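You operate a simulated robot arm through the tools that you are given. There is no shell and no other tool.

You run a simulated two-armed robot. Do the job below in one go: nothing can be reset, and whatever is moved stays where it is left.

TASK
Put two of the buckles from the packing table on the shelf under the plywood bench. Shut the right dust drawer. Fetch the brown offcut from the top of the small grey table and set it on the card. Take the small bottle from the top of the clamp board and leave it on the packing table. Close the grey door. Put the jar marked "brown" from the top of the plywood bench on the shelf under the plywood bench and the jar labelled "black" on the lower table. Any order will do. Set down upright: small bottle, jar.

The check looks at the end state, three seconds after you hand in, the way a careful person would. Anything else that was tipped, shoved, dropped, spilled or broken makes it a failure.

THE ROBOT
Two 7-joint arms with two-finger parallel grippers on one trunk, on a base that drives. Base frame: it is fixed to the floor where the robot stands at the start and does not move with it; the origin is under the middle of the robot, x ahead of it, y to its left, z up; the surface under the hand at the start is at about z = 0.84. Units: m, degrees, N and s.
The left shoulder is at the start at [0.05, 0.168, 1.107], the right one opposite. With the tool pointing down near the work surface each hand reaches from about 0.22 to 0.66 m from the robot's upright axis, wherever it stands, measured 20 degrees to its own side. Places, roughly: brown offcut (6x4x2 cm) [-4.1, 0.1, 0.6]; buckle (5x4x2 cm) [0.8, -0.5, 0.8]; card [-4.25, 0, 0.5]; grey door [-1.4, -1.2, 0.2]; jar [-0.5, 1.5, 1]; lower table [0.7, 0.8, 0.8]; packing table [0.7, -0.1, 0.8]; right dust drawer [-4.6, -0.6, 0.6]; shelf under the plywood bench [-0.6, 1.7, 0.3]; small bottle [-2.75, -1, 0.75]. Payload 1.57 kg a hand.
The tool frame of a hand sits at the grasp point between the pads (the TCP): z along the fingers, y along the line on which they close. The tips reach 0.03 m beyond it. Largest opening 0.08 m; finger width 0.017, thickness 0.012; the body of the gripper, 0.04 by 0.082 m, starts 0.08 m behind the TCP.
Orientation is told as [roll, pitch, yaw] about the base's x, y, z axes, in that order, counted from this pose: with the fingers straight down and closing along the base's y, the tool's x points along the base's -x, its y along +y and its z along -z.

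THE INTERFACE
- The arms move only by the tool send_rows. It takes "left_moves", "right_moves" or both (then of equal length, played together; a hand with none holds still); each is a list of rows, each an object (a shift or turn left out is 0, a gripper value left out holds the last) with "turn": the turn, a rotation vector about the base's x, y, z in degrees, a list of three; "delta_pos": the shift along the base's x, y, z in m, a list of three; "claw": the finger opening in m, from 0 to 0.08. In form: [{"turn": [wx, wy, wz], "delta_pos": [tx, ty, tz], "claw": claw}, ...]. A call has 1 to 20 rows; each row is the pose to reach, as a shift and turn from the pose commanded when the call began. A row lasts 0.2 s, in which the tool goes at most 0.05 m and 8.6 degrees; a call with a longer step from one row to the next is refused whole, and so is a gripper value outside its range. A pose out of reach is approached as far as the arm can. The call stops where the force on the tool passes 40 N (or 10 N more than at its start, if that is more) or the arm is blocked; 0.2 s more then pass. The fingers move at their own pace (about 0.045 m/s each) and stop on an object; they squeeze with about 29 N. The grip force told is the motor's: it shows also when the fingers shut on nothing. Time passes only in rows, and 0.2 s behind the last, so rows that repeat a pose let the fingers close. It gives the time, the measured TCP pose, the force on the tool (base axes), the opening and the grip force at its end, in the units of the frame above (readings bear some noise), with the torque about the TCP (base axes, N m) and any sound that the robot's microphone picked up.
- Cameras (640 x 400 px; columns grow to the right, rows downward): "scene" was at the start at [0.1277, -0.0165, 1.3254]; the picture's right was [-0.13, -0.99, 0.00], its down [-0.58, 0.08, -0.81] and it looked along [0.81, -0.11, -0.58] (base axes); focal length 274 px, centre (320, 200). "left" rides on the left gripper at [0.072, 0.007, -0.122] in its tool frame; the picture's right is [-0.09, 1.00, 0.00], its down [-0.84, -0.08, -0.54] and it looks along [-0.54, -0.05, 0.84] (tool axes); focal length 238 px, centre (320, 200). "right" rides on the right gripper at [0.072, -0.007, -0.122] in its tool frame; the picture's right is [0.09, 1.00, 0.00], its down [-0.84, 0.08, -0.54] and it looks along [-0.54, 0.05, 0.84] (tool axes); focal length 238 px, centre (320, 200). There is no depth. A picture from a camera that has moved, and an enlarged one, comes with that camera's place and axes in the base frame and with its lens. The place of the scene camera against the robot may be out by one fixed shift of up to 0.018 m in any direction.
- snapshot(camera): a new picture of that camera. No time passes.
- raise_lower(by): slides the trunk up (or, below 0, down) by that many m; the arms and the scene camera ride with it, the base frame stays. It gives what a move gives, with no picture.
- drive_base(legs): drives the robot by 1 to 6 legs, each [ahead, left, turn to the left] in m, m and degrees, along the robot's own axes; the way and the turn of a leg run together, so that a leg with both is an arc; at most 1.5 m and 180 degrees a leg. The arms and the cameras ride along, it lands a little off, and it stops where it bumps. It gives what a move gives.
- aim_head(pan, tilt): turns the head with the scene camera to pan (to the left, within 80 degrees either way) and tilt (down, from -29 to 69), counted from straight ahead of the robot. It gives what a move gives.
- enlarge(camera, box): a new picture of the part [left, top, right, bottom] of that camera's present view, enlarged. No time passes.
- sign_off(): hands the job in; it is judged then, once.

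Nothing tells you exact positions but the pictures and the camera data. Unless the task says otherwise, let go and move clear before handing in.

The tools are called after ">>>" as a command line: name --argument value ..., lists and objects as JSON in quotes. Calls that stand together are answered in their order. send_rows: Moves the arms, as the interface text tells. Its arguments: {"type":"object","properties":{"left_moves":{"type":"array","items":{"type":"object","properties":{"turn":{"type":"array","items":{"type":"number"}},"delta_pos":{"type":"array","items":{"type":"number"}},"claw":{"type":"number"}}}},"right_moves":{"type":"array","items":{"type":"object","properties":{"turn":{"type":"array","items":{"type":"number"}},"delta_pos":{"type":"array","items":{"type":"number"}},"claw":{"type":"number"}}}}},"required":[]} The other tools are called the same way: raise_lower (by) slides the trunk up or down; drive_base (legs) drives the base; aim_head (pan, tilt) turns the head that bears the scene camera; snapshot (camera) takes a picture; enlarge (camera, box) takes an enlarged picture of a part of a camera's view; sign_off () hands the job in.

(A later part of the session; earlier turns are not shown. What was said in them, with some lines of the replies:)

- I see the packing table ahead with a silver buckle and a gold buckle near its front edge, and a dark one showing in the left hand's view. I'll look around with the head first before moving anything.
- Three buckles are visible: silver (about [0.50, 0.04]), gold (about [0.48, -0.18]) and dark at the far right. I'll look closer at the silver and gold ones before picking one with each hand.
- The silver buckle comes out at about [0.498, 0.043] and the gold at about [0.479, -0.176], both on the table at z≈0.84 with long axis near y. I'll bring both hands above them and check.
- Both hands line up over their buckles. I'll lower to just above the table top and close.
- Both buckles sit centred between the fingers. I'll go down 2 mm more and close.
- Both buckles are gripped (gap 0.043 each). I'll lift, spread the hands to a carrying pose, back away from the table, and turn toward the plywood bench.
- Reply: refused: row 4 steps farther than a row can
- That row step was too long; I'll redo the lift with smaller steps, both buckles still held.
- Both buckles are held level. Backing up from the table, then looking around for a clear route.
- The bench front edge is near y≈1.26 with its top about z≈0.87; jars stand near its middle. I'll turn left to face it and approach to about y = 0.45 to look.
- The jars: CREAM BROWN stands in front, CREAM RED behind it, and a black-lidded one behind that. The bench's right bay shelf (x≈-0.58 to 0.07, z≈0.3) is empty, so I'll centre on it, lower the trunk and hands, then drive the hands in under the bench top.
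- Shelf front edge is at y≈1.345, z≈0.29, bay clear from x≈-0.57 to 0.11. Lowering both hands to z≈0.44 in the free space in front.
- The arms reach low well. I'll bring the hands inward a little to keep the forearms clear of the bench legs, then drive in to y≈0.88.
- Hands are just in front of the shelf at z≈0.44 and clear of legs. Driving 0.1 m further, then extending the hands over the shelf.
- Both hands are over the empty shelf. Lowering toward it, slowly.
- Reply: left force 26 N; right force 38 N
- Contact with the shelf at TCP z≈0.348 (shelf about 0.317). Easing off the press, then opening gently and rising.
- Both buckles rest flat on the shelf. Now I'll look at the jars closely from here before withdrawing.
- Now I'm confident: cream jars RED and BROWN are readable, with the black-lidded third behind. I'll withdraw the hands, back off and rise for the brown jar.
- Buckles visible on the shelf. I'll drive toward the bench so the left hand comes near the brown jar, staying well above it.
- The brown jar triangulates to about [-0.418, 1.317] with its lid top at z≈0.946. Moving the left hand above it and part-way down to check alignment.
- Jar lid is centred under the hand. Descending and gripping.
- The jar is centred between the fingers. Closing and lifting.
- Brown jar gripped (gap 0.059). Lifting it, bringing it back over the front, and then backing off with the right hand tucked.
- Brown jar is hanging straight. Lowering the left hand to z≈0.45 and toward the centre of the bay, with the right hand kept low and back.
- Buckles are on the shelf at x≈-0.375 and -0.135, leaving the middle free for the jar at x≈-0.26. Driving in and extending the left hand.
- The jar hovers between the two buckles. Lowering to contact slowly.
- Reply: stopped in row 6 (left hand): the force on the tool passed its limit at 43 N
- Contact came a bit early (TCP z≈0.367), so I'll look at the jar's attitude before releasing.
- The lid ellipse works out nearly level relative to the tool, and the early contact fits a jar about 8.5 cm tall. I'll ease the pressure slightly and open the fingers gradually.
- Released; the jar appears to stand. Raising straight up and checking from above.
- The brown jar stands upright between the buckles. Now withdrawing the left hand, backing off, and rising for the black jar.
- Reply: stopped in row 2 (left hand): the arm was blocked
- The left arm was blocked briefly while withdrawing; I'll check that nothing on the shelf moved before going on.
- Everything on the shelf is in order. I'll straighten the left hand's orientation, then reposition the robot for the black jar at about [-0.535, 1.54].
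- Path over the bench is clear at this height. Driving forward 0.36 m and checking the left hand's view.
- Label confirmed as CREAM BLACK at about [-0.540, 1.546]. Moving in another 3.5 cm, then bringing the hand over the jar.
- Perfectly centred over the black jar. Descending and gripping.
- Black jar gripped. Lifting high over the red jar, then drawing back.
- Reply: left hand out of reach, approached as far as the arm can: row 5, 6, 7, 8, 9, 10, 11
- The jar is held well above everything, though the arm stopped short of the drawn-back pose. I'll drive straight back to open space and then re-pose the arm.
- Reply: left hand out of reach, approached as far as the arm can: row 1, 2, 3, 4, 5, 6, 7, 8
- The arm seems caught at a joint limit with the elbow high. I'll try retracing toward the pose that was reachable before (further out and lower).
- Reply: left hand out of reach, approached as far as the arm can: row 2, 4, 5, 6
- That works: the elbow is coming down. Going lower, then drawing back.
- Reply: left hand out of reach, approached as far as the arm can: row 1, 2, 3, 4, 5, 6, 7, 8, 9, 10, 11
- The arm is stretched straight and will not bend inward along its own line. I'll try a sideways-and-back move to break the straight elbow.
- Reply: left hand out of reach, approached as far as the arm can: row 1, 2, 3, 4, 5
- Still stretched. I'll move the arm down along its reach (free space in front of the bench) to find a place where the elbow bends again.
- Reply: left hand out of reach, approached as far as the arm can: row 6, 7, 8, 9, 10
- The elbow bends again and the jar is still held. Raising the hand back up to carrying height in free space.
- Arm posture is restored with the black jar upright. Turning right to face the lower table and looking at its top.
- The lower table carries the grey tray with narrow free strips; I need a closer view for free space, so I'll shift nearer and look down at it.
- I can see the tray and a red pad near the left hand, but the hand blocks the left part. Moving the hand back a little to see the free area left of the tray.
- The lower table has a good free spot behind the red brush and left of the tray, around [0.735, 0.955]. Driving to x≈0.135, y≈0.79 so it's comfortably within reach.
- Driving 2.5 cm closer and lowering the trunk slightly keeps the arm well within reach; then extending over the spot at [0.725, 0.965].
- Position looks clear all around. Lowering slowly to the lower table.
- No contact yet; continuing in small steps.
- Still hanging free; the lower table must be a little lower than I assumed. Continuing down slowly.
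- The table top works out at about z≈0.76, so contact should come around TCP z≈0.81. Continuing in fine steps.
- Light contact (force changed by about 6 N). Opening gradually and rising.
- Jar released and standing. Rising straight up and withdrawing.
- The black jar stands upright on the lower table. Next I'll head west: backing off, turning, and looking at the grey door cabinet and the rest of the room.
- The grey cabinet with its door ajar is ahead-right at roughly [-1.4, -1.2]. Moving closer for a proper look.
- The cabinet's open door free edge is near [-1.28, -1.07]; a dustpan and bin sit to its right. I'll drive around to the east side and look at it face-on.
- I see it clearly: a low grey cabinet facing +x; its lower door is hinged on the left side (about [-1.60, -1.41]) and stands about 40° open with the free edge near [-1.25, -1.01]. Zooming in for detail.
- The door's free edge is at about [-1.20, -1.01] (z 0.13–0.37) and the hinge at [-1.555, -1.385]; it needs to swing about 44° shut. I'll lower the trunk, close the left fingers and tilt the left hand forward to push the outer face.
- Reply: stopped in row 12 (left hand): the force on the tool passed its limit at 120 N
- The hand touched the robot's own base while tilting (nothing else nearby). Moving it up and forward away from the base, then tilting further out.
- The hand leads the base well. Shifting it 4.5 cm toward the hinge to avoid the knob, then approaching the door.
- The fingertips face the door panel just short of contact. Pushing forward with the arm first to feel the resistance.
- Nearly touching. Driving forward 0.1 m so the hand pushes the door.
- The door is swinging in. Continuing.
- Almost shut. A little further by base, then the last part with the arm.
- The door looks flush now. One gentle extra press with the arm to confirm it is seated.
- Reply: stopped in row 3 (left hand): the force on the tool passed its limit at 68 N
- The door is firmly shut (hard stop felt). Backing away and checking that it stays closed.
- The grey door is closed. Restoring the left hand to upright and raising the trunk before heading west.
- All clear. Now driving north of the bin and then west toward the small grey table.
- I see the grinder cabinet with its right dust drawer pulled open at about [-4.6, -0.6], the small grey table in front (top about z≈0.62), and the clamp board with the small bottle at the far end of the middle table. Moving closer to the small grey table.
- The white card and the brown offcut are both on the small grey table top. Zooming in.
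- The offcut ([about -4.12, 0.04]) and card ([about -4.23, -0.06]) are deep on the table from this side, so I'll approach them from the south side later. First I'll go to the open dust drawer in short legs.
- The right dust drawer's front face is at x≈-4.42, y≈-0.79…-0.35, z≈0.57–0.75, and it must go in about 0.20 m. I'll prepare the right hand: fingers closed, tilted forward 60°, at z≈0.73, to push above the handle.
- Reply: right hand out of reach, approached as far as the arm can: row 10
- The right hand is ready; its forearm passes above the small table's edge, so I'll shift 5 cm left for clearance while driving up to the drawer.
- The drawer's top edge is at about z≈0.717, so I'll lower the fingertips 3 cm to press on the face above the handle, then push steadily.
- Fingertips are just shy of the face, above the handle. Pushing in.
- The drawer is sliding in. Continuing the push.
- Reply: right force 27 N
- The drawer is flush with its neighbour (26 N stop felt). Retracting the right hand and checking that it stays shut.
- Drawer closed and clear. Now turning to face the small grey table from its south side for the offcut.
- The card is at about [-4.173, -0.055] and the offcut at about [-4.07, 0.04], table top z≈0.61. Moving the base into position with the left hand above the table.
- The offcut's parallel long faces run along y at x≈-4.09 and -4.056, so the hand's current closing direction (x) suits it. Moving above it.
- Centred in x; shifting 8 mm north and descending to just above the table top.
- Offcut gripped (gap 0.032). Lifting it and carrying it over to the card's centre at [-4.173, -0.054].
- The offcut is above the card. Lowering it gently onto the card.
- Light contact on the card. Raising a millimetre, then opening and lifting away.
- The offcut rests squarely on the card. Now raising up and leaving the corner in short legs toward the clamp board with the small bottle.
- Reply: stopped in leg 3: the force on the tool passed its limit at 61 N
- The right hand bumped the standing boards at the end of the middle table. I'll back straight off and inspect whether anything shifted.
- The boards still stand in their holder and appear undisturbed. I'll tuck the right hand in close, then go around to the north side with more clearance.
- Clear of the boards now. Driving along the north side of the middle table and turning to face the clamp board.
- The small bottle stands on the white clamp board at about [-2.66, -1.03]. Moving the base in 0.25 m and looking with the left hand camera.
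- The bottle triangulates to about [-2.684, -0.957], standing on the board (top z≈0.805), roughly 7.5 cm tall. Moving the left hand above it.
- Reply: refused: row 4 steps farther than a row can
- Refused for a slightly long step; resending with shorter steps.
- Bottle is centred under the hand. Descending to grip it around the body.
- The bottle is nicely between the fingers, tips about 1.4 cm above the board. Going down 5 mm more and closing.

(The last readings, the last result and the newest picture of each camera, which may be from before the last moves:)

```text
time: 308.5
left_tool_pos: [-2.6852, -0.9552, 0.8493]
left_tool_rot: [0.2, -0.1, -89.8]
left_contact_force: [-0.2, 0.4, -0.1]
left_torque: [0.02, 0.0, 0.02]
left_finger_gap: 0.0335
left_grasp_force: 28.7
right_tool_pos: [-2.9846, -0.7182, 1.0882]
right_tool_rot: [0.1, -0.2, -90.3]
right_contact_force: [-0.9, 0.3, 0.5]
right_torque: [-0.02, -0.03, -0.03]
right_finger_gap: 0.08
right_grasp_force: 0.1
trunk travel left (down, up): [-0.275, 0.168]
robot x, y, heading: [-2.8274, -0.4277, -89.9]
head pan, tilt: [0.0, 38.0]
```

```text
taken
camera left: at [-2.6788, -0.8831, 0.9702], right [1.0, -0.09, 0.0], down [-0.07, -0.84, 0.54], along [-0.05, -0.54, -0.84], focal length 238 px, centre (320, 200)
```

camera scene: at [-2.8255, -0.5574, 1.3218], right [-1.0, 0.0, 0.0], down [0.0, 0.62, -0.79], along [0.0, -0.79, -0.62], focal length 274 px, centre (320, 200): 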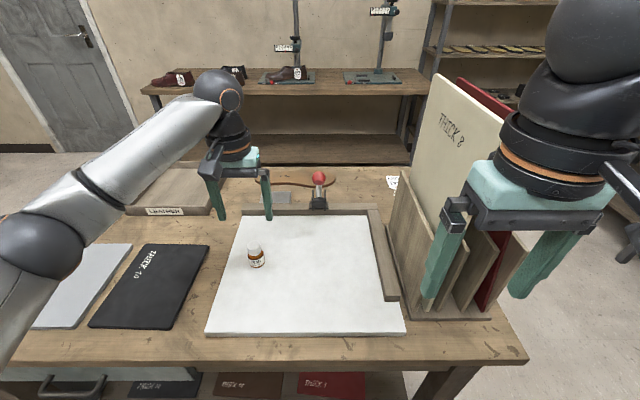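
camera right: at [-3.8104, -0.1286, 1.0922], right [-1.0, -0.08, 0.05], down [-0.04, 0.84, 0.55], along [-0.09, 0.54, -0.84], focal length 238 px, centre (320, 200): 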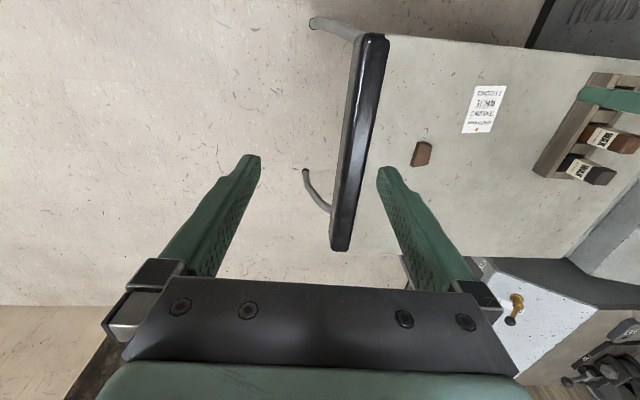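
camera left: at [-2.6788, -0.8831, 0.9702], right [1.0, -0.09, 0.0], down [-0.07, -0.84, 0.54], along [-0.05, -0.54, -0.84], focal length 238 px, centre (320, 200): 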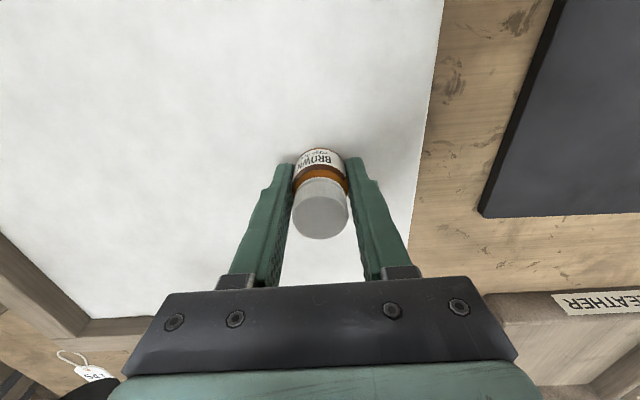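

Bottle gripped (gap 0.034). Lifting and drawing it back, then leaving toward the packing table.

>>> send_rows --left_moves '[{"delta_pos": [0, 0, 0.03], "claw": 0.0}, {"delta_pos": [0, 0, 0.07]}, {"delta_pos": [0, 0, 0.11]}, {"delta_pos": [0, 0, 0.15]}, {"delta_pos": [0.01, 0.04, 0.16]}, {"delta_pos": [0.02, 0.08, 0.17]}, {"delta_pos": [0.03, 0.12, 0.18]}, {"delta_pos": [0.03, 0.15, 0.18]}, {"delta_pos": [0.03, 0.15, 0.18]}]'

>>> snapshot --camera "left"

>>> snapshot --camera "scene"

```text
time: 310.5
left_tool_pos: [-2.6558, -0.8047, 1.0285]
left_tool_rot: [0.0, 0.1, -89.5]
left_contact_force: [0.8, 0.3, -0.7]
left_torque: [0.01, 0.01, -0.01]
left_finger_gap: 0.0337
left_grasp_force: 29.1
right_tool_pos: [-2.9835, -0.7183, 1.0901]
right_tool_rot: [0.1, -0.2, -90.3]
right_contact_force: [0.1, -0.1, 0.5]
right_torque: [0.0, 0.01, 0.0]
right_finger_gap: 0.0798
right_grasp_force: 0.1
trunk travel left (down, up): [-0.275, 0.168]
robot x, y, heading: [-2.8249, -0.4242, -90.0]
head pan, tilt: [0.0, 38.0]
```

```text
taken
camera left: at [-2.65, -0.733, 1.1496], right [1.0, -0.09, 0.0], down [-0.07, -0.84, 0.54], along [-0.05, -0.54, -0.84], focal length 238 px, centre (320, 200)
```

left: 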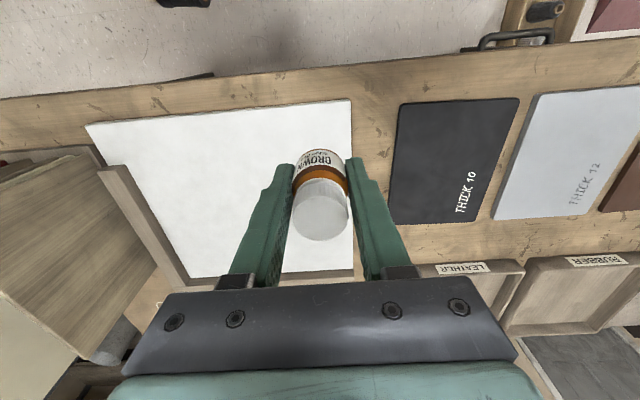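

```text
taken
camera scene: at [-2.8254, -0.5575, 1.3218], right [-1.0, 0.0, 0.0], down [0.0, 0.62, -0.79], along [0.0, -0.79, -0.62], focal length 274 px, centre (320, 200)
```

scene: 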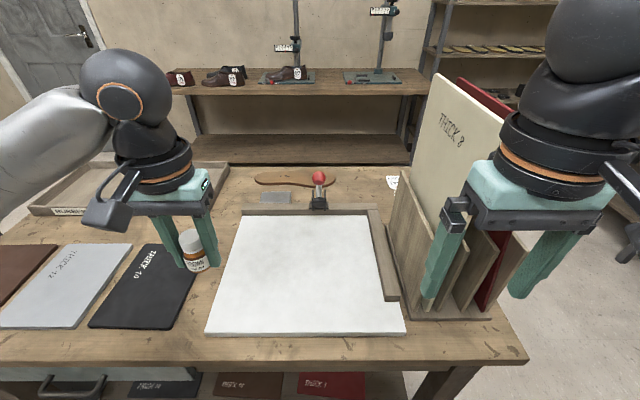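

The bottle is held upright. Backing away north; I'll stop at the spot where I photographed the boards earlier so I can compare them.

>>> drive_base --legs '[[-0.66, 0, 0], [0, 0.87, 0]]'

>>> aim_head --pan -40 --tilt 30

>>> snapshot --camera "scene"

```text
time: 321.7
left_tool_pos: [-1.7885, -0.15, 1.0286]
left_tool_rot: [0.2, 0.0, -89.8]
left_contact_force: [-0.4, 0.6, -0.9]
left_torque: [0.0, -0.01, 0.02]
left_finger_gap: 0.0335
left_grasp_force: 28.9
right_tool_pos: [-2.1168, -0.0595, 1.0884]
right_tool_rot: [0.1, -0.2, -90.4]
right_contact_force: [0.0, 0.2, -0.9]
right_torque: [-0.02, 0.04, 0.01]
right_finger_gap: 0.0799
right_grasp_force: 0.1
trunk travel left (down, up): [-0.275, 0.168]
robot x, y, heading: [-1.9583, 0.2309, -90.2]
head pan, tilt: [0.0, 38.0]
```

```text
time: 322.8
left_tool_pos: [-1.7897, -0.1484, 1.0276]
left_tool_rot: [0.1, 0.1, -89.8]
left_contact_force: [0.8, -0.5, -0.6]
left_torque: [0.0, 0.01, -0.01]
left_finger_gap: 0.0334
left_grasp_force: 29.4
right_tool_pos: [-2.1173, -0.0595, 1.0892]
right_tool_rot: [0.1, -0.1, -90.3]
right_contact_force: [0.2, 0.2, 0.6]
right_torque: [-0.01, 0.02, -0.02]
right_finger_gap: 0.0799
right_grasp_force: 0.0
trunk travel left (down, up): [-0.275, 0.168]
robot x, y, heading: [-1.9568, 0.2318, -90.5]
head pan, tilt: [-40.0, 30.0]
```

```text
taken
camera scene: at [-2.0155, 0.1172, 1.3342], right [-0.76, 0.65, 0.0], down [0.32, 0.38, -0.87], along [-0.56, -0.66, -0.5], focal length 274 px, centre (320, 200)
```

scene: 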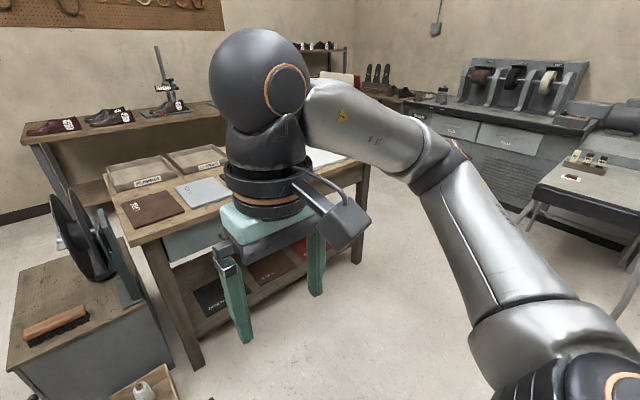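

>>> drive_base --legs '[[0, 0, -40]]'

>>> aim_head --pan 0 --tilt 30

>>> snapshot --camera "scene"

>>> enlarge --camera "scene" --box '[220, 40, 420, 190]'

```text
time: 325.0
left_tool_pos: [-2.0698, -0.1693, 1.0283]
left_tool_rot: [0.1, 0.0, -129.0]
left_contact_force: [0.0, 0.7, -0.4]
left_torque: [-0.01, 0.02, 0.01]
left_finger_gap: 0.0336
left_grasp_force: 29.2
right_tool_pos: [-2.2664, 0.1054, 1.0884]
right_tool_rot: [0.1, 0.0, -129.7]
right_contact_force: [0.5, 0.7, 0.7]
right_torque: [-0.01, -0.05, 0.01]
right_finger_gap: 0.08
right_grasp_force: 0.0
trunk travel left (down, up): [-0.275, 0.168]
robot x, y, heading: [-1.9607, 0.2305, -129.5]
head pan, tilt: [-40.0, 30.0]
```

```text
time: 326.1
left_tool_pos: [-2.0694, -0.1701, 1.029]
left_tool_rot: [0.2, 0.0, -129.3]
left_contact_force: [-0.2, -0.3, -0.3]
left_torque: [0.0, -0.02, -0.01]
left_finger_gap: 0.0333
left_grasp_force: 28.8
right_tool_pos: [-2.2649, 0.1071, 1.0889]
right_tool_rot: [0.2, -0.1, -129.7]
right_contact_force: [0.3, 1.1, 0.3]
right_torque: [0.0, 0.01, 0.02]
right_finger_gap: 0.0801
right_grasp_force: 0.0
trunk travel left (down, up): [-0.275, 0.168]
robot x, y, heading: [-1.9569, 0.2287, -129.6]
head pan, tilt: [0.0, 30.0]
```

```text
taken
camera scene: at [-2.0401, 0.1257, 1.3342], right [-0.77, 0.64, 0.0], down [0.32, 0.38, -0.87], along [-0.55, -0.67, -0.5], focal length 274 px, centre (320, 200)
```

scene: 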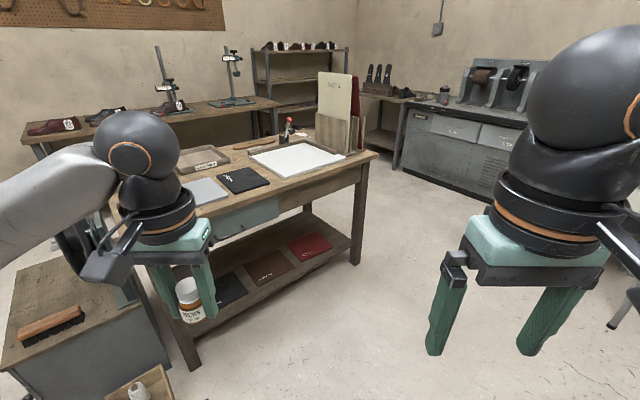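

```text
2.67 times, centred on (320, 115) of scene
camera zoom: at [-2.0401, 0.1257, 1.3342], right [-0.77, 0.64, 0.0], down [0.32, 0.38, -0.87], along [-0.55, -0.67, -0.5], focal length 731 px, centre (320, 427)
```

zoom: 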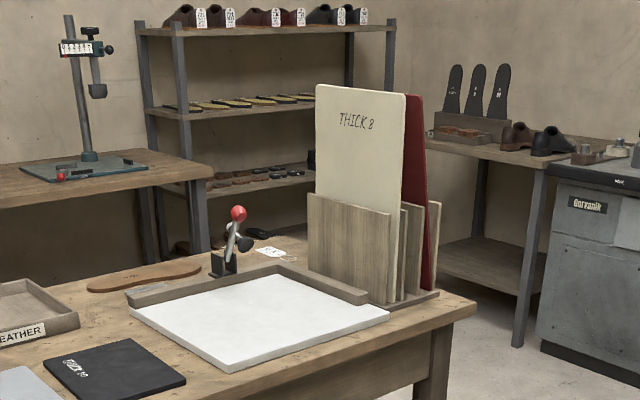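

The boards and holder look the same as before (unshifted). Now turning east and driving to the packing table with the bottle.

>>> drive_base --legs '[[0, 0, 129.6], [1.4, -0.2, 0]]'

>>> aim_head --pan 0 --tilt 40

>>> snapshot --camera "scene"

```text
time: 338.5
left_tool_pos: [-0.1789, 0.1915, 1.0286]
left_tool_rot: [0.1, 0.0, 0.1]
left_contact_force: [0.3, 0.1, -0.7]
left_torque: [0.01, 0.01, 0.04]
left_finger_gap: 0.0334
left_grasp_force: 28.8
right_tool_pos: [-0.2673, -0.1356, 1.0889]
right_tool_rot: [0.2, -0.2, -0.6]
right_contact_force: [0.0, -0.3, 0.4]
right_torque: [-0.01, 0.0, 0.0]
right_finger_gap: 0.0803
right_grasp_force: 0.0
trunk travel left (down, up): [-0.275, 0.168]
robot x, y, heading: [-0.5587, 0.0225, -0.5]
head pan, tilt: [0.0, 30.0]
```

```text
time: 339.2
left_tool_pos: [-0.1793, 0.1921, 1.0287]
left_tool_rot: [0.2, 0.1, 0.1]
left_contact_force: [-0.3, 1.4, -0.7]
left_torque: [0.0, -0.02, 0.01]
left_finger_gap: 0.0335
left_grasp_force: 29.3
right_tool_pos: [-0.2677, -0.1357, 1.0893]
right_tool_rot: [0.0, -0.2, -0.5]
right_contact_force: [0.3, -0.8, -0.7]
right_torque: [0.01, -0.01, 0.01]
right_finger_gap: 0.0798
right_grasp_force: 0.0
trunk travel left (down, up): [-0.275, 0.168]
robot x, y, heading: [-0.5596, 0.0236, -0.5]
head pan, tilt: [0.0, 40.0]
```

```text
taken
camera scene: at [-0.4327, 0.0182, 1.3189], right [-0.01, -1.0, 0.0], down [-0.64, 0.0, -0.77], along [0.77, 0.0, -0.64], focal length 274 px, centre (320, 200)
```

scene: 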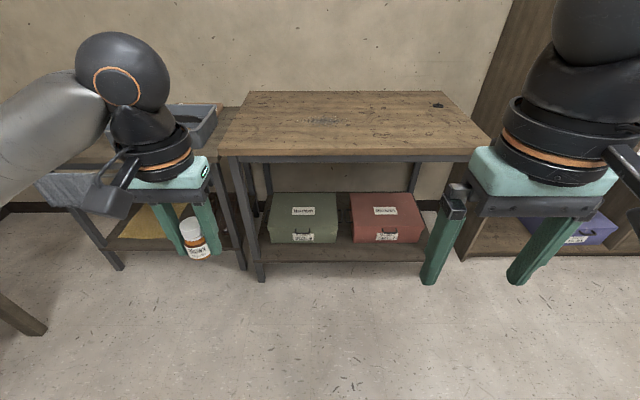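

The packing table is ahead, empty but for the dark buckle at the far right. Driving up to it.

>>> drive_base --legs '[[0.55, -0.06, 0.5]]'

>>> send_rows --left_moves '[{"delta_pos": [0.04, 0, 0]}, {"delta_pos": [0.08, 0, 0]}, {"delta_pos": [0.12, 0, -0.02]}, {"delta_pos": [0.15, 0, -0.05]}, {"delta_pos": [0.16, 0, -0.09]}, {"delta_pos": [0.16, 0, -0.12]}, {"delta_pos": [0.16, 0, -0.12]}]'

>>> snapshot --camera "scene"

>>> snapshot --camera "left"

```text
time: 342.4
left_tool_pos: [0.3701, 0.1341, 1.0286]
left_tool_rot: [0.1, 0.1, 0.7]
left_contact_force: [0.7, 0.6, -1.4]
left_torque: [0.0, 0.03, 0.0]
left_finger_gap: 0.0333
left_grasp_force: 28.9
right_tool_pos: [0.2841, -0.1935, 1.0887]
right_tool_rot: [0.1, -0.1, 0.1]
right_contact_force: [-0.1, -0.4, -0.1]
right_torque: [-0.02, 0.0, -0.04]
right_finger_gap: 0.0798
right_grasp_force: 0.1
trunk travel left (down, up): [-0.275, 0.168]
robot x, y, heading: [-0.0088, -0.0398, 0.4]
head pan, tilt: [0.0, 40.0]
```

```text
time: 344.0
left_tool_pos: [0.5318, 0.1338, 0.9086]
left_tool_rot: [0.0, 0.0, 0.8]
left_contact_force: [0.0, 0.5, -0.4]
left_torque: [0.0, 0.01, -0.01]
left_finger_gap: 0.0334
left_grasp_force: 29.1
right_tool_pos: [0.2847, -0.1933, 1.0886]
right_tool_rot: [0.2, -0.1, 0.1]
right_contact_force: [-0.4, 0.0, 0.0]
right_torque: [-0.02, -0.01, 0.04]
right_finger_gap: 0.0799
right_grasp_force: 0.0
trunk travel left (down, up): [-0.275, 0.168]
robot x, y, heading: [-0.0101, -0.0408, 0.0]
head pan, tilt: [0.0, 40.0]
```

```text
taken
camera scene: at [0.1182, -0.0416, 1.3188], right [0.0, -1.0, 0.0], down [-0.64, 0.0, -0.77], along [0.77, 0.0, -0.64], focal length 274 px, centre (320, 200)
```

scene: 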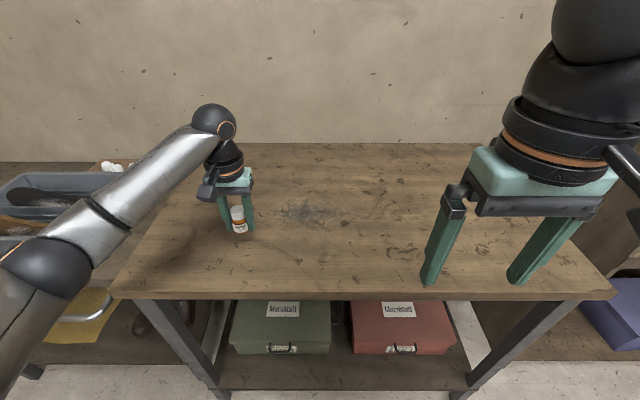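

```text
taken
camera left: at [0.4601, 0.1402, 1.0293], right [0.08, 1.0, 0.0], down [0.84, -0.07, 0.54], along [0.54, -0.04, -0.84], focal length 238 px, centre (320, 200)
```

left: 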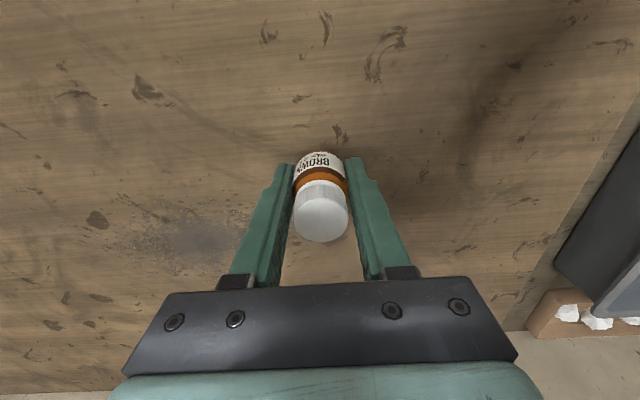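

The bottle hovers over the packing table near [0.53, 0.13]. Lowering in small steps to contact.

>>> send_rows --left_moves '[{"delta_pos": [0, 0, -0.01]}, {"delta_pos": [0, 0, -0.018]}, {"delta_pos": [0, 0, -0.021]}, {"delta_pos": [0, 0, -0.023]}, {"delta_pos": [0, 0, -0.023]}]'

```text
time: 345.2
left_tool_pos: [0.531, 0.134, 0.8854]
left_tool_rot: [0.1, 0.0, 0.7]
left_contact_force: [-0.5, 0.6, -0.2]
left_torque: [0.02, 0.02, 0.0]
left_finger_gap: 0.0336
left_grasp_force: 29.1
right_tool_pos: [0.285, -0.195, 1.0885]
right_tool_rot: [0.1, 0.0, 0.0]
right_contact_force: [-0.7, -0.6, -0.9]
right_torque: [-0.01, 0.01, 0.02]
right_finger_gap: 0.0802
right_grasp_force: 0.0
trunk travel left (down, up): [-0.275, 0.168]
robot x, y, heading: [-0.0075, -0.0379, 0.0]
head pan, tilt: [0.0, 40.0]
```

>>> send_rows --left_moves '[{"delta_pos": [0, 0, -0.002]}, {"delta_pos": [0, 0, -0.004]}, {"delta_pos": [0, 0, -0.004]}]'

>>> enlarge --camera "scene" --box '[180, 150, 300, 260]'

```text
time: 346.0
left_tool_pos: [0.5311, 0.1346, 0.8807]
left_tool_rot: [0.0, 0.0, 0.7]
left_contact_force: [0.2, -0.3, -0.4]
left_torque: [-0.02, -0.01, 0.02]
left_finger_gap: 0.0334
left_grasp_force: 28.9
right_tool_pos: [0.284, -0.1945, 1.0879]
right_tool_rot: [0.1, -0.1, 0.1]
right_contact_force: [-0.1, -0.4, 0.3]
right_torque: [-0.01, 0.01, -0.04]
right_finger_gap: 0.0803
right_grasp_force: 0.1
trunk travel left (down, up): [-0.275, 0.168]
robot x, y, heading: [-0.0068, -0.0378, 0.0]
head pan, tilt: [0.0, 40.0]
```

```text
3.64 times, centred on (240, 205) of scene
camera zoom: at [0.1182, -0.0416, 1.3188], right [0.0, -1.0, 0.0], down [-0.64, 0.0, -0.77], along [0.77, 0.0, -0.64], focal length 996 px, centre (611, 182)
```

zoom: 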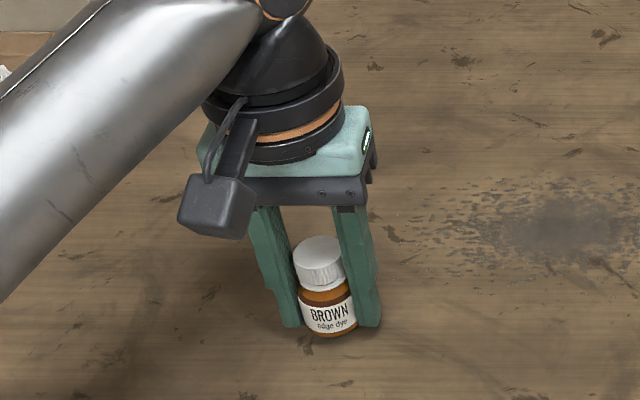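

>>> send_rows --left_moves '[{"delta_pos": [0, 0, -0.002]}, {"delta_pos": [0, 0, -0.004]}, {"delta_pos": [0, 0, -0.004]}]'

```text
time: 346.8
left_tool_pos: [0.5302, 0.1346, 0.876]
left_tool_rot: [0.3, 0.0, 0.7]
left_contact_force: [0.5, 0.0, -0.3]
left_torque: [0.0, 0.01, -0.02]
left_finger_gap: 0.0332
left_grasp_force: 29.3
right_tool_pos: [0.285, -0.1932, 1.0888]
right_tool_rot: [0.1, -0.1, 0.0]
right_contact_force: [-0.1, 0.9, 1.4]
right_torque: [-0.01, 0.02, 0.0]
right_finger_gap: 0.0799
right_grasp_force: 0.1
trunk travel left (down, up): [-0.275, 0.168]
robot x, y, heading: [-0.0042, -0.0391, 0.2]
head pan, tilt: [0.0, 40.0]
```

>>> send_rows --left_moves '[{"delta_pos": [0, 0, -0.001]}, {"delta_pos": [0, 0, -0.002]}, {"delta_pos": [0, 0, -0.002]}]'

```text
time: 347.6
left_tool_pos: [0.5315, 0.134, 0.8751]
left_tool_rot: [0.1, 0.0, 0.6]
left_contact_force: [-0.5, -0.2, -0.3]
left_torque: [0.01, -0.01, -0.02]
left_finger_gap: 0.0332
left_grasp_force: 28.7
right_tool_pos: [0.2857, -0.1937, 1.0891]
right_tool_rot: [0.1, -0.1, 0.1]
right_contact_force: [0.0, 0.1, -0.2]
right_torque: [-0.01, -0.02, 0.01]
right_finger_gap: 0.08
right_grasp_force: 0.2
trunk travel left (down, up): [-0.275, 0.168]
robot x, y, heading: [-0.0092, -0.0381, -0.0]
head pan, tilt: [0.0, 40.0]
```

>>> send_rows --left_moves '[{"delta_pos": [0, 0, -0.001]}, {"delta_pos": [0, 0, -0.002]}, {"delta_pos": [0, 0, -0.002]}]'

>>> enlarge --camera "scene" --box '[180, 150, 300, 260]'

```text
time: 348.4
left_tool_pos: [0.5311, 0.1333, 0.8735]
left_tool_rot: [0.3, 0.1, 0.7]
left_contact_force: [-0.6, -0.3, -0.2]
left_torque: [-0.01, 0.01, 0.0]
left_finger_gap: 0.0335
left_grasp_force: 28.9
right_tool_pos: [0.285, -0.194, 1.0892]
right_tool_rot: [0.1, -0.1, 0.1]
right_contact_force: [-0.4, 0.2, 0.0]
right_torque: [0.0, -0.02, 0.01]
right_finger_gap: 0.0801
right_grasp_force: 0.0
trunk travel left (down, up): [-0.275, 0.168]
robot x, y, heading: [-0.0051, -0.0393, 0.2]
head pan, tilt: [0.0, 40.0]
```

```text
3.64 times, centred on (240, 205) of scene
camera zoom: at [0.1182, -0.0416, 1.3188], right [0.0, -1.0, 0.0], down [-0.64, 0.0, -0.77], along [0.77, 0.0, -0.64], focal length 996 px, centre (611, 182)
```

zoom: 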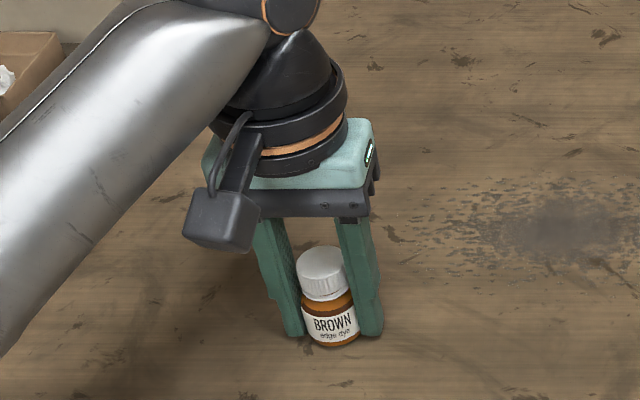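

>>> send_rows --left_moves '[{"delta_pos": [0, 0, -0.001]}, {"delta_pos": [0, 0, -0.002]}, {"delta_pos": [0, 0, -0.002]}]'

```text
time: 349.2
left_tool_pos: [0.5308, 0.1346, 0.8707]
left_tool_rot: [0.1, 0.0, 0.7]
left_contact_force: [0.5, 0.4, -0.2]
left_torque: [0.0, 0.01, 0.0]
left_finger_gap: 0.0336
left_grasp_force: 28.5
right_tool_pos: [0.2853, -0.1943, 1.0884]
right_tool_rot: [0.1, -0.1, 0.2]
right_contact_force: [-0.8, 0.9, -0.1]
right_torque: [-0.01, 0.01, 0.03]
right_finger_gap: 0.08
right_grasp_force: 0.3
trunk travel left (down, up): [-0.275, 0.168]
robot x, y, heading: [-0.0068, -0.0385, 0.3]
head pan, tilt: [0.0, 40.0]
```

>>> send_rows --left_moves '[{"delta_pos": [0, 0, -0.001]}, {"delta_pos": [0, 0, -0.002]}, {"delta_pos": [0, 0, -0.002]}]'

```text
time: 350.0
left_tool_pos: [0.5309, 0.1338, 0.8704]
left_tool_rot: [0.2, -0.1, 0.6]
left_contact_force: [0.6, 1.1, 7.3]
left_torque: [0.03, 0.0, 0.01]
left_finger_gap: 0.0335
left_grasp_force: 29.4
right_tool_pos: [0.2847, -0.1936, 1.0894]
right_tool_rot: [0.0, -0.1, 0.1]
right_contact_force: [0.1, -0.2, -0.5]
right_torque: [-0.01, -0.01, -0.02]
right_finger_gap: 0.0801
right_grasp_force: 0.1
trunk travel left (down, up): [-0.275, 0.168]
robot x, y, heading: [-0.0067, -0.0359, 0.3]
head pan, tilt: [0.0, 40.0]
```

Contact at about 7 N. Opening the fingers gradually.

>>> send_rows --left_moves '[{"delta_pos": [0, 0, 0.0005]}, {"delta_pos": [0, 0, 0.001], "claw": 0.036}, {"delta_pos": [0, 0, 0.001], "claw": 0.04}, {"delta_pos": [0, 0, 0.001], "claw": 0.05}, {"delta_pos": [0, 0, 0.001], "claw": 0.065}, {"delta_pos": [0, 0, 0.001], "claw": 0.08}, {"delta_pos": [0, 0, 0.001], "claw": 0.08}]'

>>> enlarge --camera "scene" --box '[180, 150, 300, 260]'

>>> snapshot --camera "left"

```text
time: 351.6
left_tool_pos: [0.5304, 0.1353, 0.8708]
left_tool_rot: [0.1, 0.0, 0.7]
left_contact_force: [-0.2, 0.6, 0.0]
left_torque: [0.0, -0.01, 0.01]
left_finger_gap: 0.0799
left_grasp_force: 0.2
right_tool_pos: [0.2847, -0.194, 1.09]
right_tool_rot: [0.2, -0.1, 0.1]
right_contact_force: [0.0, -0.6, 0.2]
right_torque: [-0.03, 0.01, 0.0]
right_finger_gap: 0.0802
right_grasp_force: 0.2
trunk travel left (down, up): [-0.275, 0.168]
robot x, y, heading: [-0.0069, -0.0358, 0.3]
head pan, tilt: [0.0, 40.0]
```

```text
3.64 times, centred on (240, 205) of scene
camera zoom: at [0.1182, -0.0416, 1.3188], right [0.0, -1.0, 0.0], down [-0.64, 0.0, -0.77], along [0.77, 0.0, -0.64], focal length 996 px, centre (611, 182)
```

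zoom: 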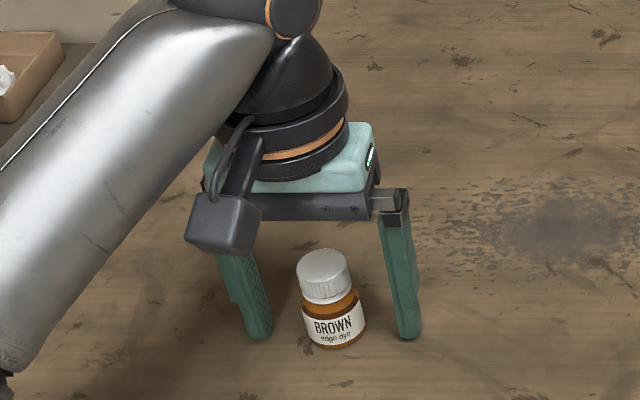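

```text
taken
camera left: at [0.4589, 0.14, 0.9917], right [0.08, 1.0, 0.0], down [0.84, -0.07, 0.54], along [0.54, -0.04, -0.84], focal length 238 px, centre (320, 200)
```

left: 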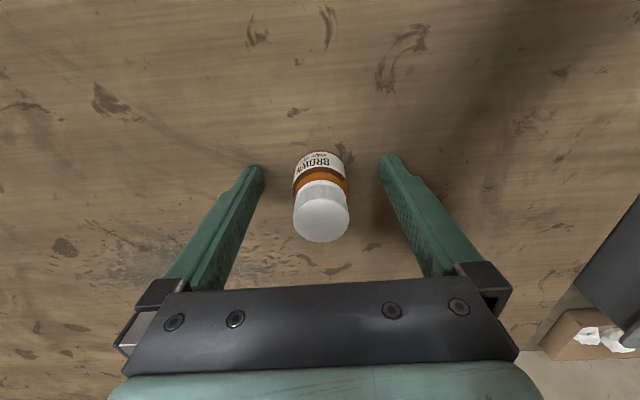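

The bottle stands upright on the packing table. Rising straight up and retracting.

>>> send_rows --left_moves '[{"delta_pos": [0, 0, 0.03]}, {"delta_pos": [0, 0, 0.07]}, {"delta_pos": [0, 0, 0.11]}, {"delta_pos": [0, 0, 0.15]}, {"delta_pos": [-0.04, 0.01, 0.17]}, {"delta_pos": [-0.08, 0.02, 0.19]}, {"delta_pos": [-0.12, 0.03, 0.2]}, {"delta_pos": [-0.16, 0.04, 0.2]}, {"delta_pos": [-0.16, 0.04, 0.2]}]'

>>> drive_base --legs '[[-0.35, 0, 0]]'

>>> snapshot --camera "scene"

>>> enlarge --camera "scene" --box '[180, 60, 480, 240]'

```text
time: 353.6
left_tool_pos: [0.3682, 0.1738, 1.0696]
left_tool_rot: [0.1, 0.1, 0.7]
left_contact_force: [0.0, 0.0, 0.3]
left_torque: [0.04, -0.02, -0.01]
left_finger_gap: 0.08
left_grasp_force: 0.1
right_tool_pos: [0.2858, -0.1933, 1.0891]
right_tool_rot: [0.1, -0.1, 0.1]
right_contact_force: [0.1, 0.9, -0.1]
right_torque: [-0.02, -0.01, -0.01]
right_finger_gap: 0.0799
right_grasp_force: 0.1
trunk travel left (down, up): [-0.275, 0.168]
robot x, y, heading: [-0.0072, -0.0339, -0.0]
head pan, tilt: [0.0, 40.0]
```

```text
time: 355.9
left_tool_pos: [0.0169, 0.1738, 1.0716]
left_tool_rot: [0.1, 0.0, 0.8]
left_contact_force: [0.3, 0.2, 0.4]
left_torque: [-0.01, -0.01, -0.01]
left_finger_gap: 0.0798
left_grasp_force: 0.0
right_tool_pos: [-0.0667, -0.1958, 1.0893]
right_tool_rot: [0.0, -0.1, 0.3]
right_contact_force: [0.8, -0.5, -0.5]
right_torque: [-0.01, -0.02, 0.03]
right_finger_gap: 0.0798
right_grasp_force: 0.0
trunk travel left (down, up): [-0.275, 0.168]
robot x, y, heading: [-0.3575, -0.0394, 0.6]
head pan, tilt: [0.0, 40.0]
```

```text
taken
camera scene: at [-0.2335, -0.043, 1.3189], right [0.01, -1.0, 0.0], down [-0.64, 0.0, -0.77], along [0.77, 0.0, -0.64], focal length 274 px, centre (320, 200)
```

scene: 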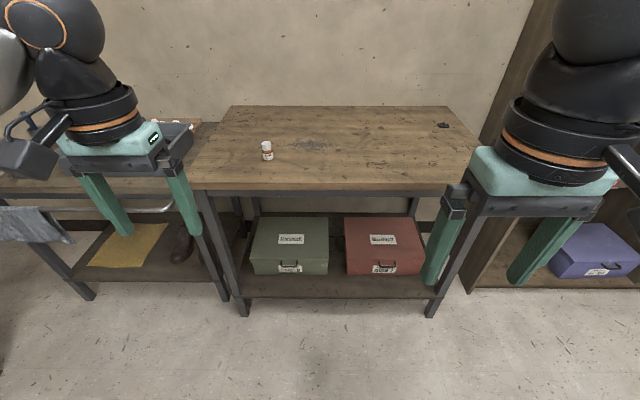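

```text
2.13 times, centred on (330, 150) of scene
camera zoom: at [-0.2335, -0.043, 1.3189], right [0.01, -1.0, 0.0], down [-0.64, 0.0, -0.77], along [0.77, 0.0, -0.64], focal length 585 px, centre (299, 307)
```

zoom: 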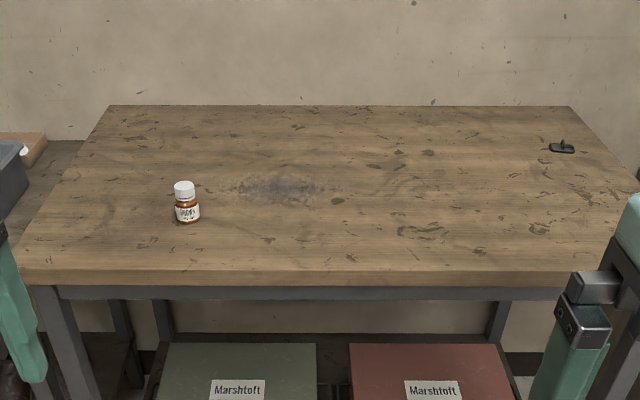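

The bottle stands on the packing table and the dark buckle is untouched. A last look at the bench shelf, lower table and cabinet before handing in.

>>> aim_head --pan 80 --tilt 35

>>> snapshot --camera "scene"

>>> drive_base --legs '[[-0.1, 0, 90]]'

>>> aim_head --pan 0 --tilt 30

>>> snapshot --camera "scene"

>>> aim_head --pan -45 --tilt 30

>>> snapshot --camera "scene"

```text
time: 357.4
left_tool_pos: [0.0184, 0.1736, 1.0708]
left_tool_rot: [0.1, -0.1, 0.8]
left_contact_force: [0.3, 0.2, -0.4]
left_torque: [0.02, 0.03, 0.01]
left_finger_gap: 0.0797
left_grasp_force: 0.0
right_tool_pos: [-0.0664, -0.1942, 1.0884]
right_tool_rot: [0.1, -0.1, 0.1]
right_contact_force: [-0.5, 0.4, -0.3]
right_torque: [-0.03, 0.06, 0.0]
right_finger_gap: 0.0799
right_grasp_force: 0.0
trunk travel left (down, up): [-0.275, 0.168]
robot x, y, heading: [-0.3564, -0.0392, 0.3]
head pan, tilt: [80.0, 35.0]
```

```text
taken
camera scene: at [-0.3033, 0.0433, 1.3264], right [0.99, -0.17, 0.0], down [-0.1, -0.57, -0.82], along [0.14, 0.81, -0.57], focal length 274 px, centre (320, 200)
```

scene: 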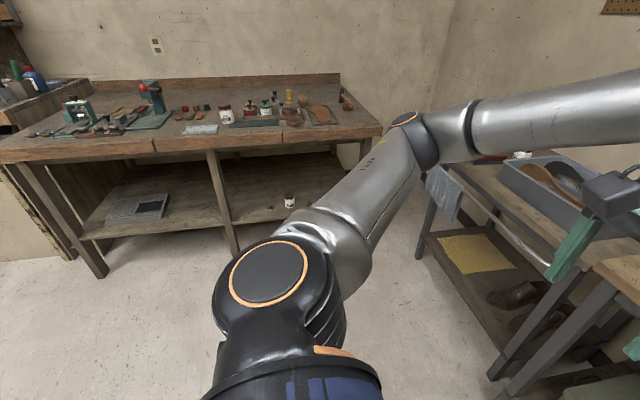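

```text
time: 361.7
left_tool_pos: [-0.6377, 0.2702, 1.0709]
left_tool_rot: [0.0, 0.0, 91.2]
left_contact_force: [-1.1, -0.6, 0.2]
left_torque: [0.04, 0.03, 0.03]
left_finger_gap: 0.0802
left_grasp_force: 0.1
right_tool_pos: [-0.2684, 0.19, 1.0888]
right_tool_rot: [0.1, -0.1, 90.7]
right_contact_force: [-0.3, -0.1, -0.3]
right_torque: [0.01, 0.03, 0.0]
right_finger_gap: 0.0798
right_grasp_force: 0.1
trunk travel left (down, up): [-0.275, 0.168]
robot x, y, heading: [-0.4164, -0.1019, 90.7]
head pan, tilt: [80.0, 35.0]
```

```text
time: 363.2
left_tool_pos: [-0.6366, 0.2718, 1.0694]
left_tool_rot: [0.1, 0.0, 91.2]
left_contact_force: [-0.3, -1.2, -0.8]
left_torque: [-0.01, -0.02, 0.0]
left_finger_gap: 0.0801
left_grasp_force: 0.1
right_tool_pos: [-0.2694, 0.1898, 1.0894]
right_tool_rot: [0.1, 0.0, 90.7]
right_contact_force: [0.5, 0.5, 0.5]
right_torque: [0.01, 0.03, -0.05]
right_finger_gap: 0.0801
right_grasp_force: 0.0
trunk travel left (down, up): [-0.275, 0.168]
robot x, y, heading: [-0.4218, -0.1035, 90.9]
head pan, tilt: [0.0, 30.0]
```

```text
taken
camera scene: at [-0.4231, 0.0223, 1.3342], right [1.0, 0.01, 0.0], down [0.01, -0.5, -0.87], along [-0.01, 0.87, -0.5], focal length 274 px, centre (320, 200)
```

scene: 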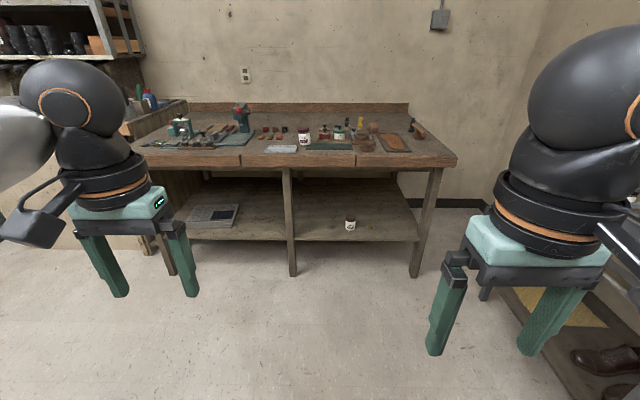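

```text
time: 364.3
left_tool_pos: [-0.6364, 0.27, 1.0699]
left_tool_rot: [0.1, 0.1, 91.3]
left_contact_force: [0.0, 1.0, -0.7]
left_torque: [0.02, 0.0, 0.03]
left_finger_gap: 0.0801
left_grasp_force: 0.0
right_tool_pos: [-0.2681, 0.19, 1.0891]
right_tool_rot: [0.0, -0.1, 90.7]
right_contact_force: [-0.6, -0.3, 0.1]
right_torque: [-0.02, 0.03, 0.02]
right_finger_gap: 0.0797
right_grasp_force: 0.1
trunk travel left (down, up): [-0.275, 0.168]
robot x, y, heading: [-0.4229, -0.1041, 90.7]
head pan, tilt: [-45.0, 30.0]
```

```text
taken
camera scene: at [-0.3588, -0.0033, 1.3342], right [0.72, -0.7, 0.0], down [-0.35, -0.36, -0.87], along [0.6, 0.62, -0.5], focal length 274 px, centre (320, 200)
```

scene: 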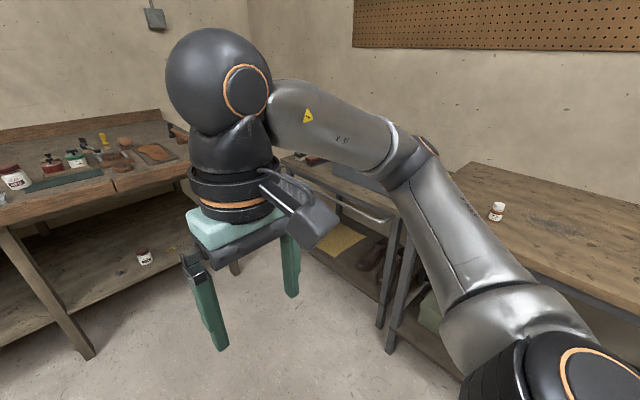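

>>> aim_head --pan 0 --tilt 35

>>> enlarge --camera "scene" --box '[270, 150, 430, 250]'

>>> drive_base --legs '[[0, 0, 130]]'

>>> aim_head --pan 0 --tilt 35

>>> snapshot --camera "scene"

```text
time: 365.4
left_tool_pos: [-0.6377, 0.2719, 1.0695]
left_tool_rot: [0.1, 0.1, 91.4]
left_contact_force: [0.5, -0.7, -0.3]
left_torque: [0.01, 0.0, -0.01]
left_finger_gap: 0.0799
left_grasp_force: 0.1
right_tool_pos: [-0.269, 0.1908, 1.0889]
right_tool_rot: [0.1, -0.1, 90.7]
right_contact_force: [-0.3, -0.8, -0.5]
right_torque: [0.0, -0.01, 0.0]
right_finger_gap: 0.0799
right_grasp_force: 0.1
trunk travel left (down, up): [-0.275, 0.168]
robot x, y, heading: [-0.4215, -0.1027, 90.9]
head pan, tilt: [0.0, 35.0]
```

```text
4.00 times, centred on (350, 200) of scene
camera zoom: at [-0.423, 0.0199, 1.3264], right [1.0, 0.01, 0.0], down [0.01, -0.57, -0.82], along [-0.01, 0.82, -0.57], focal length 1096 px, centre (200, 200)
```

zoom: 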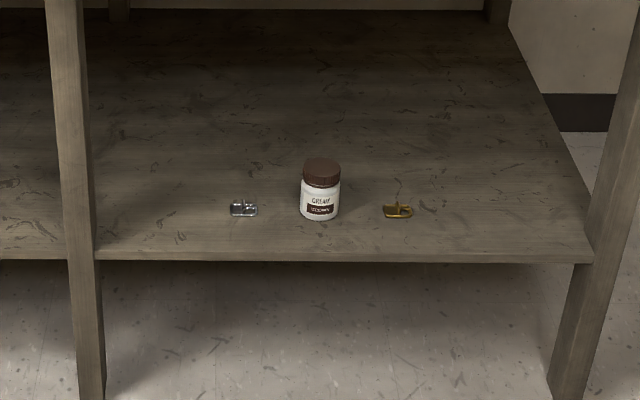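

```text
time: 371.3
left_tool_pos: [-0.5533, -0.5153, 1.0702]
left_tool_rot: [0.1, 0.0, -136.4]
left_contact_force: [0.2, -0.5, -0.8]
left_torque: [-0.01, -0.02, 0.03]
left_finger_gap: 0.0801
left_grasp_force: 0.0
right_tool_pos: [-0.7441, -0.1859, 1.0893]
right_tool_rot: [-0.1, -0.1, -136.9]
right_contact_force: [-0.8, -0.5, 0.5]
right_torque: [-0.03, 0.04, -0.01]
right_finger_gap: 0.0799
right_grasp_force: 0.0
trunk travel left (down, up): [-0.275, 0.168]
robot x, y, heading: [-0.423, -0.1035, -137.0]
head pan, tilt: [0.0, 35.0]
```

```text
time: 371.9
left_tool_pos: [-0.5553, -0.5153, 1.0701]
left_tool_rot: [0.1, 0.0, -136.4]
left_contact_force: [-0.6, -0.4, 0.3]
left_torque: [-0.01, 0.02, -0.02]
left_finger_gap: 0.0802
left_grasp_force: 0.0
right_tool_pos: [-0.7432, -0.1874, 1.0885]
right_tool_rot: [0.1, 0.0, -136.9]
right_contact_force: [1.2, -0.2, 0.2]
right_torque: [0.02, 0.0, -0.01]
right_finger_gap: 0.0799
right_grasp_force: 0.0
trunk travel left (down, up): [-0.275, 0.168]
robot x, y, heading: [-0.4195, -0.1045, -136.9]
head pan, tilt: [0.0, 35.0]
```

```text
taken
camera scene: at [-0.5148, -0.1956, 1.3264], right [-0.68, 0.73, 0.0], down [0.42, 0.39, -0.82], along [-0.6, -0.56, -0.57], focal length 274 px, centre (320, 200)
```

scene: 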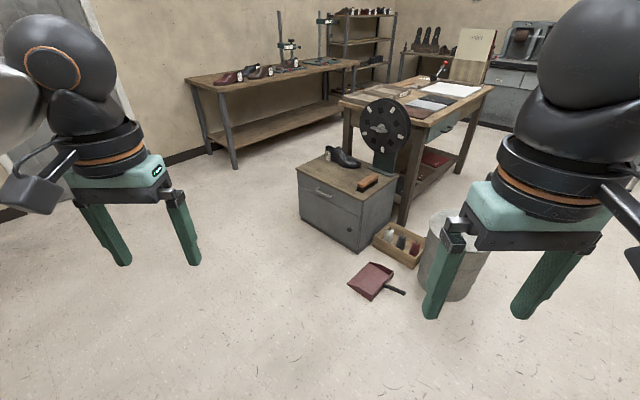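

Everything checks out. The two buckles and the brown jar are on the bench shelf, and the black jar was left upright on the lower table. The bottle is on the packing table and the offcut is on the card. The drawer and the grey door are shut, and both hands are empty and clear. I'm handing in.

>>> sign_off

```text
The job is handed in.
```

I handed the job in with every item done; I don't have the verdict of the check.

| Item | Where it ended up |
|---|---|
| Silver and gold buckles | Lying flat on the shelf under the plywood bench |
| Jar marked "brown" | Upright on the same shelf, between the two buckles |
| Jar labelled "black" | Upright on the lower table, left of the grey tray |
| Grey door (low cabinet) | Pushed fully shut; still closed in my last look |
| Right dust drawer | Pushed in flush with the left drawer |
| Brown offcut | Resting on the card on the small grey table |
| Small bottle | Upright on the packing table |

**One bump:** while driving away from the small grey table, my right hand hit the boards standing in the holder at the end of the middle table, at about 61 N. I backed straight off. The boards and holder looked unmoved from close to where I had photographed them earlier, though one arm kept me from taking an exact repeat view.

**Arm trouble at the bench:** the left arm was briefly blocked while withdrawing from the shelf, and later locked straight while lifting the black jar. I checked the shelf afterwards and nothing on it had moved. The black jar stayed in the grip.

The dark buckle is still on the packing table. Both hands were empty and clear when I handed in.
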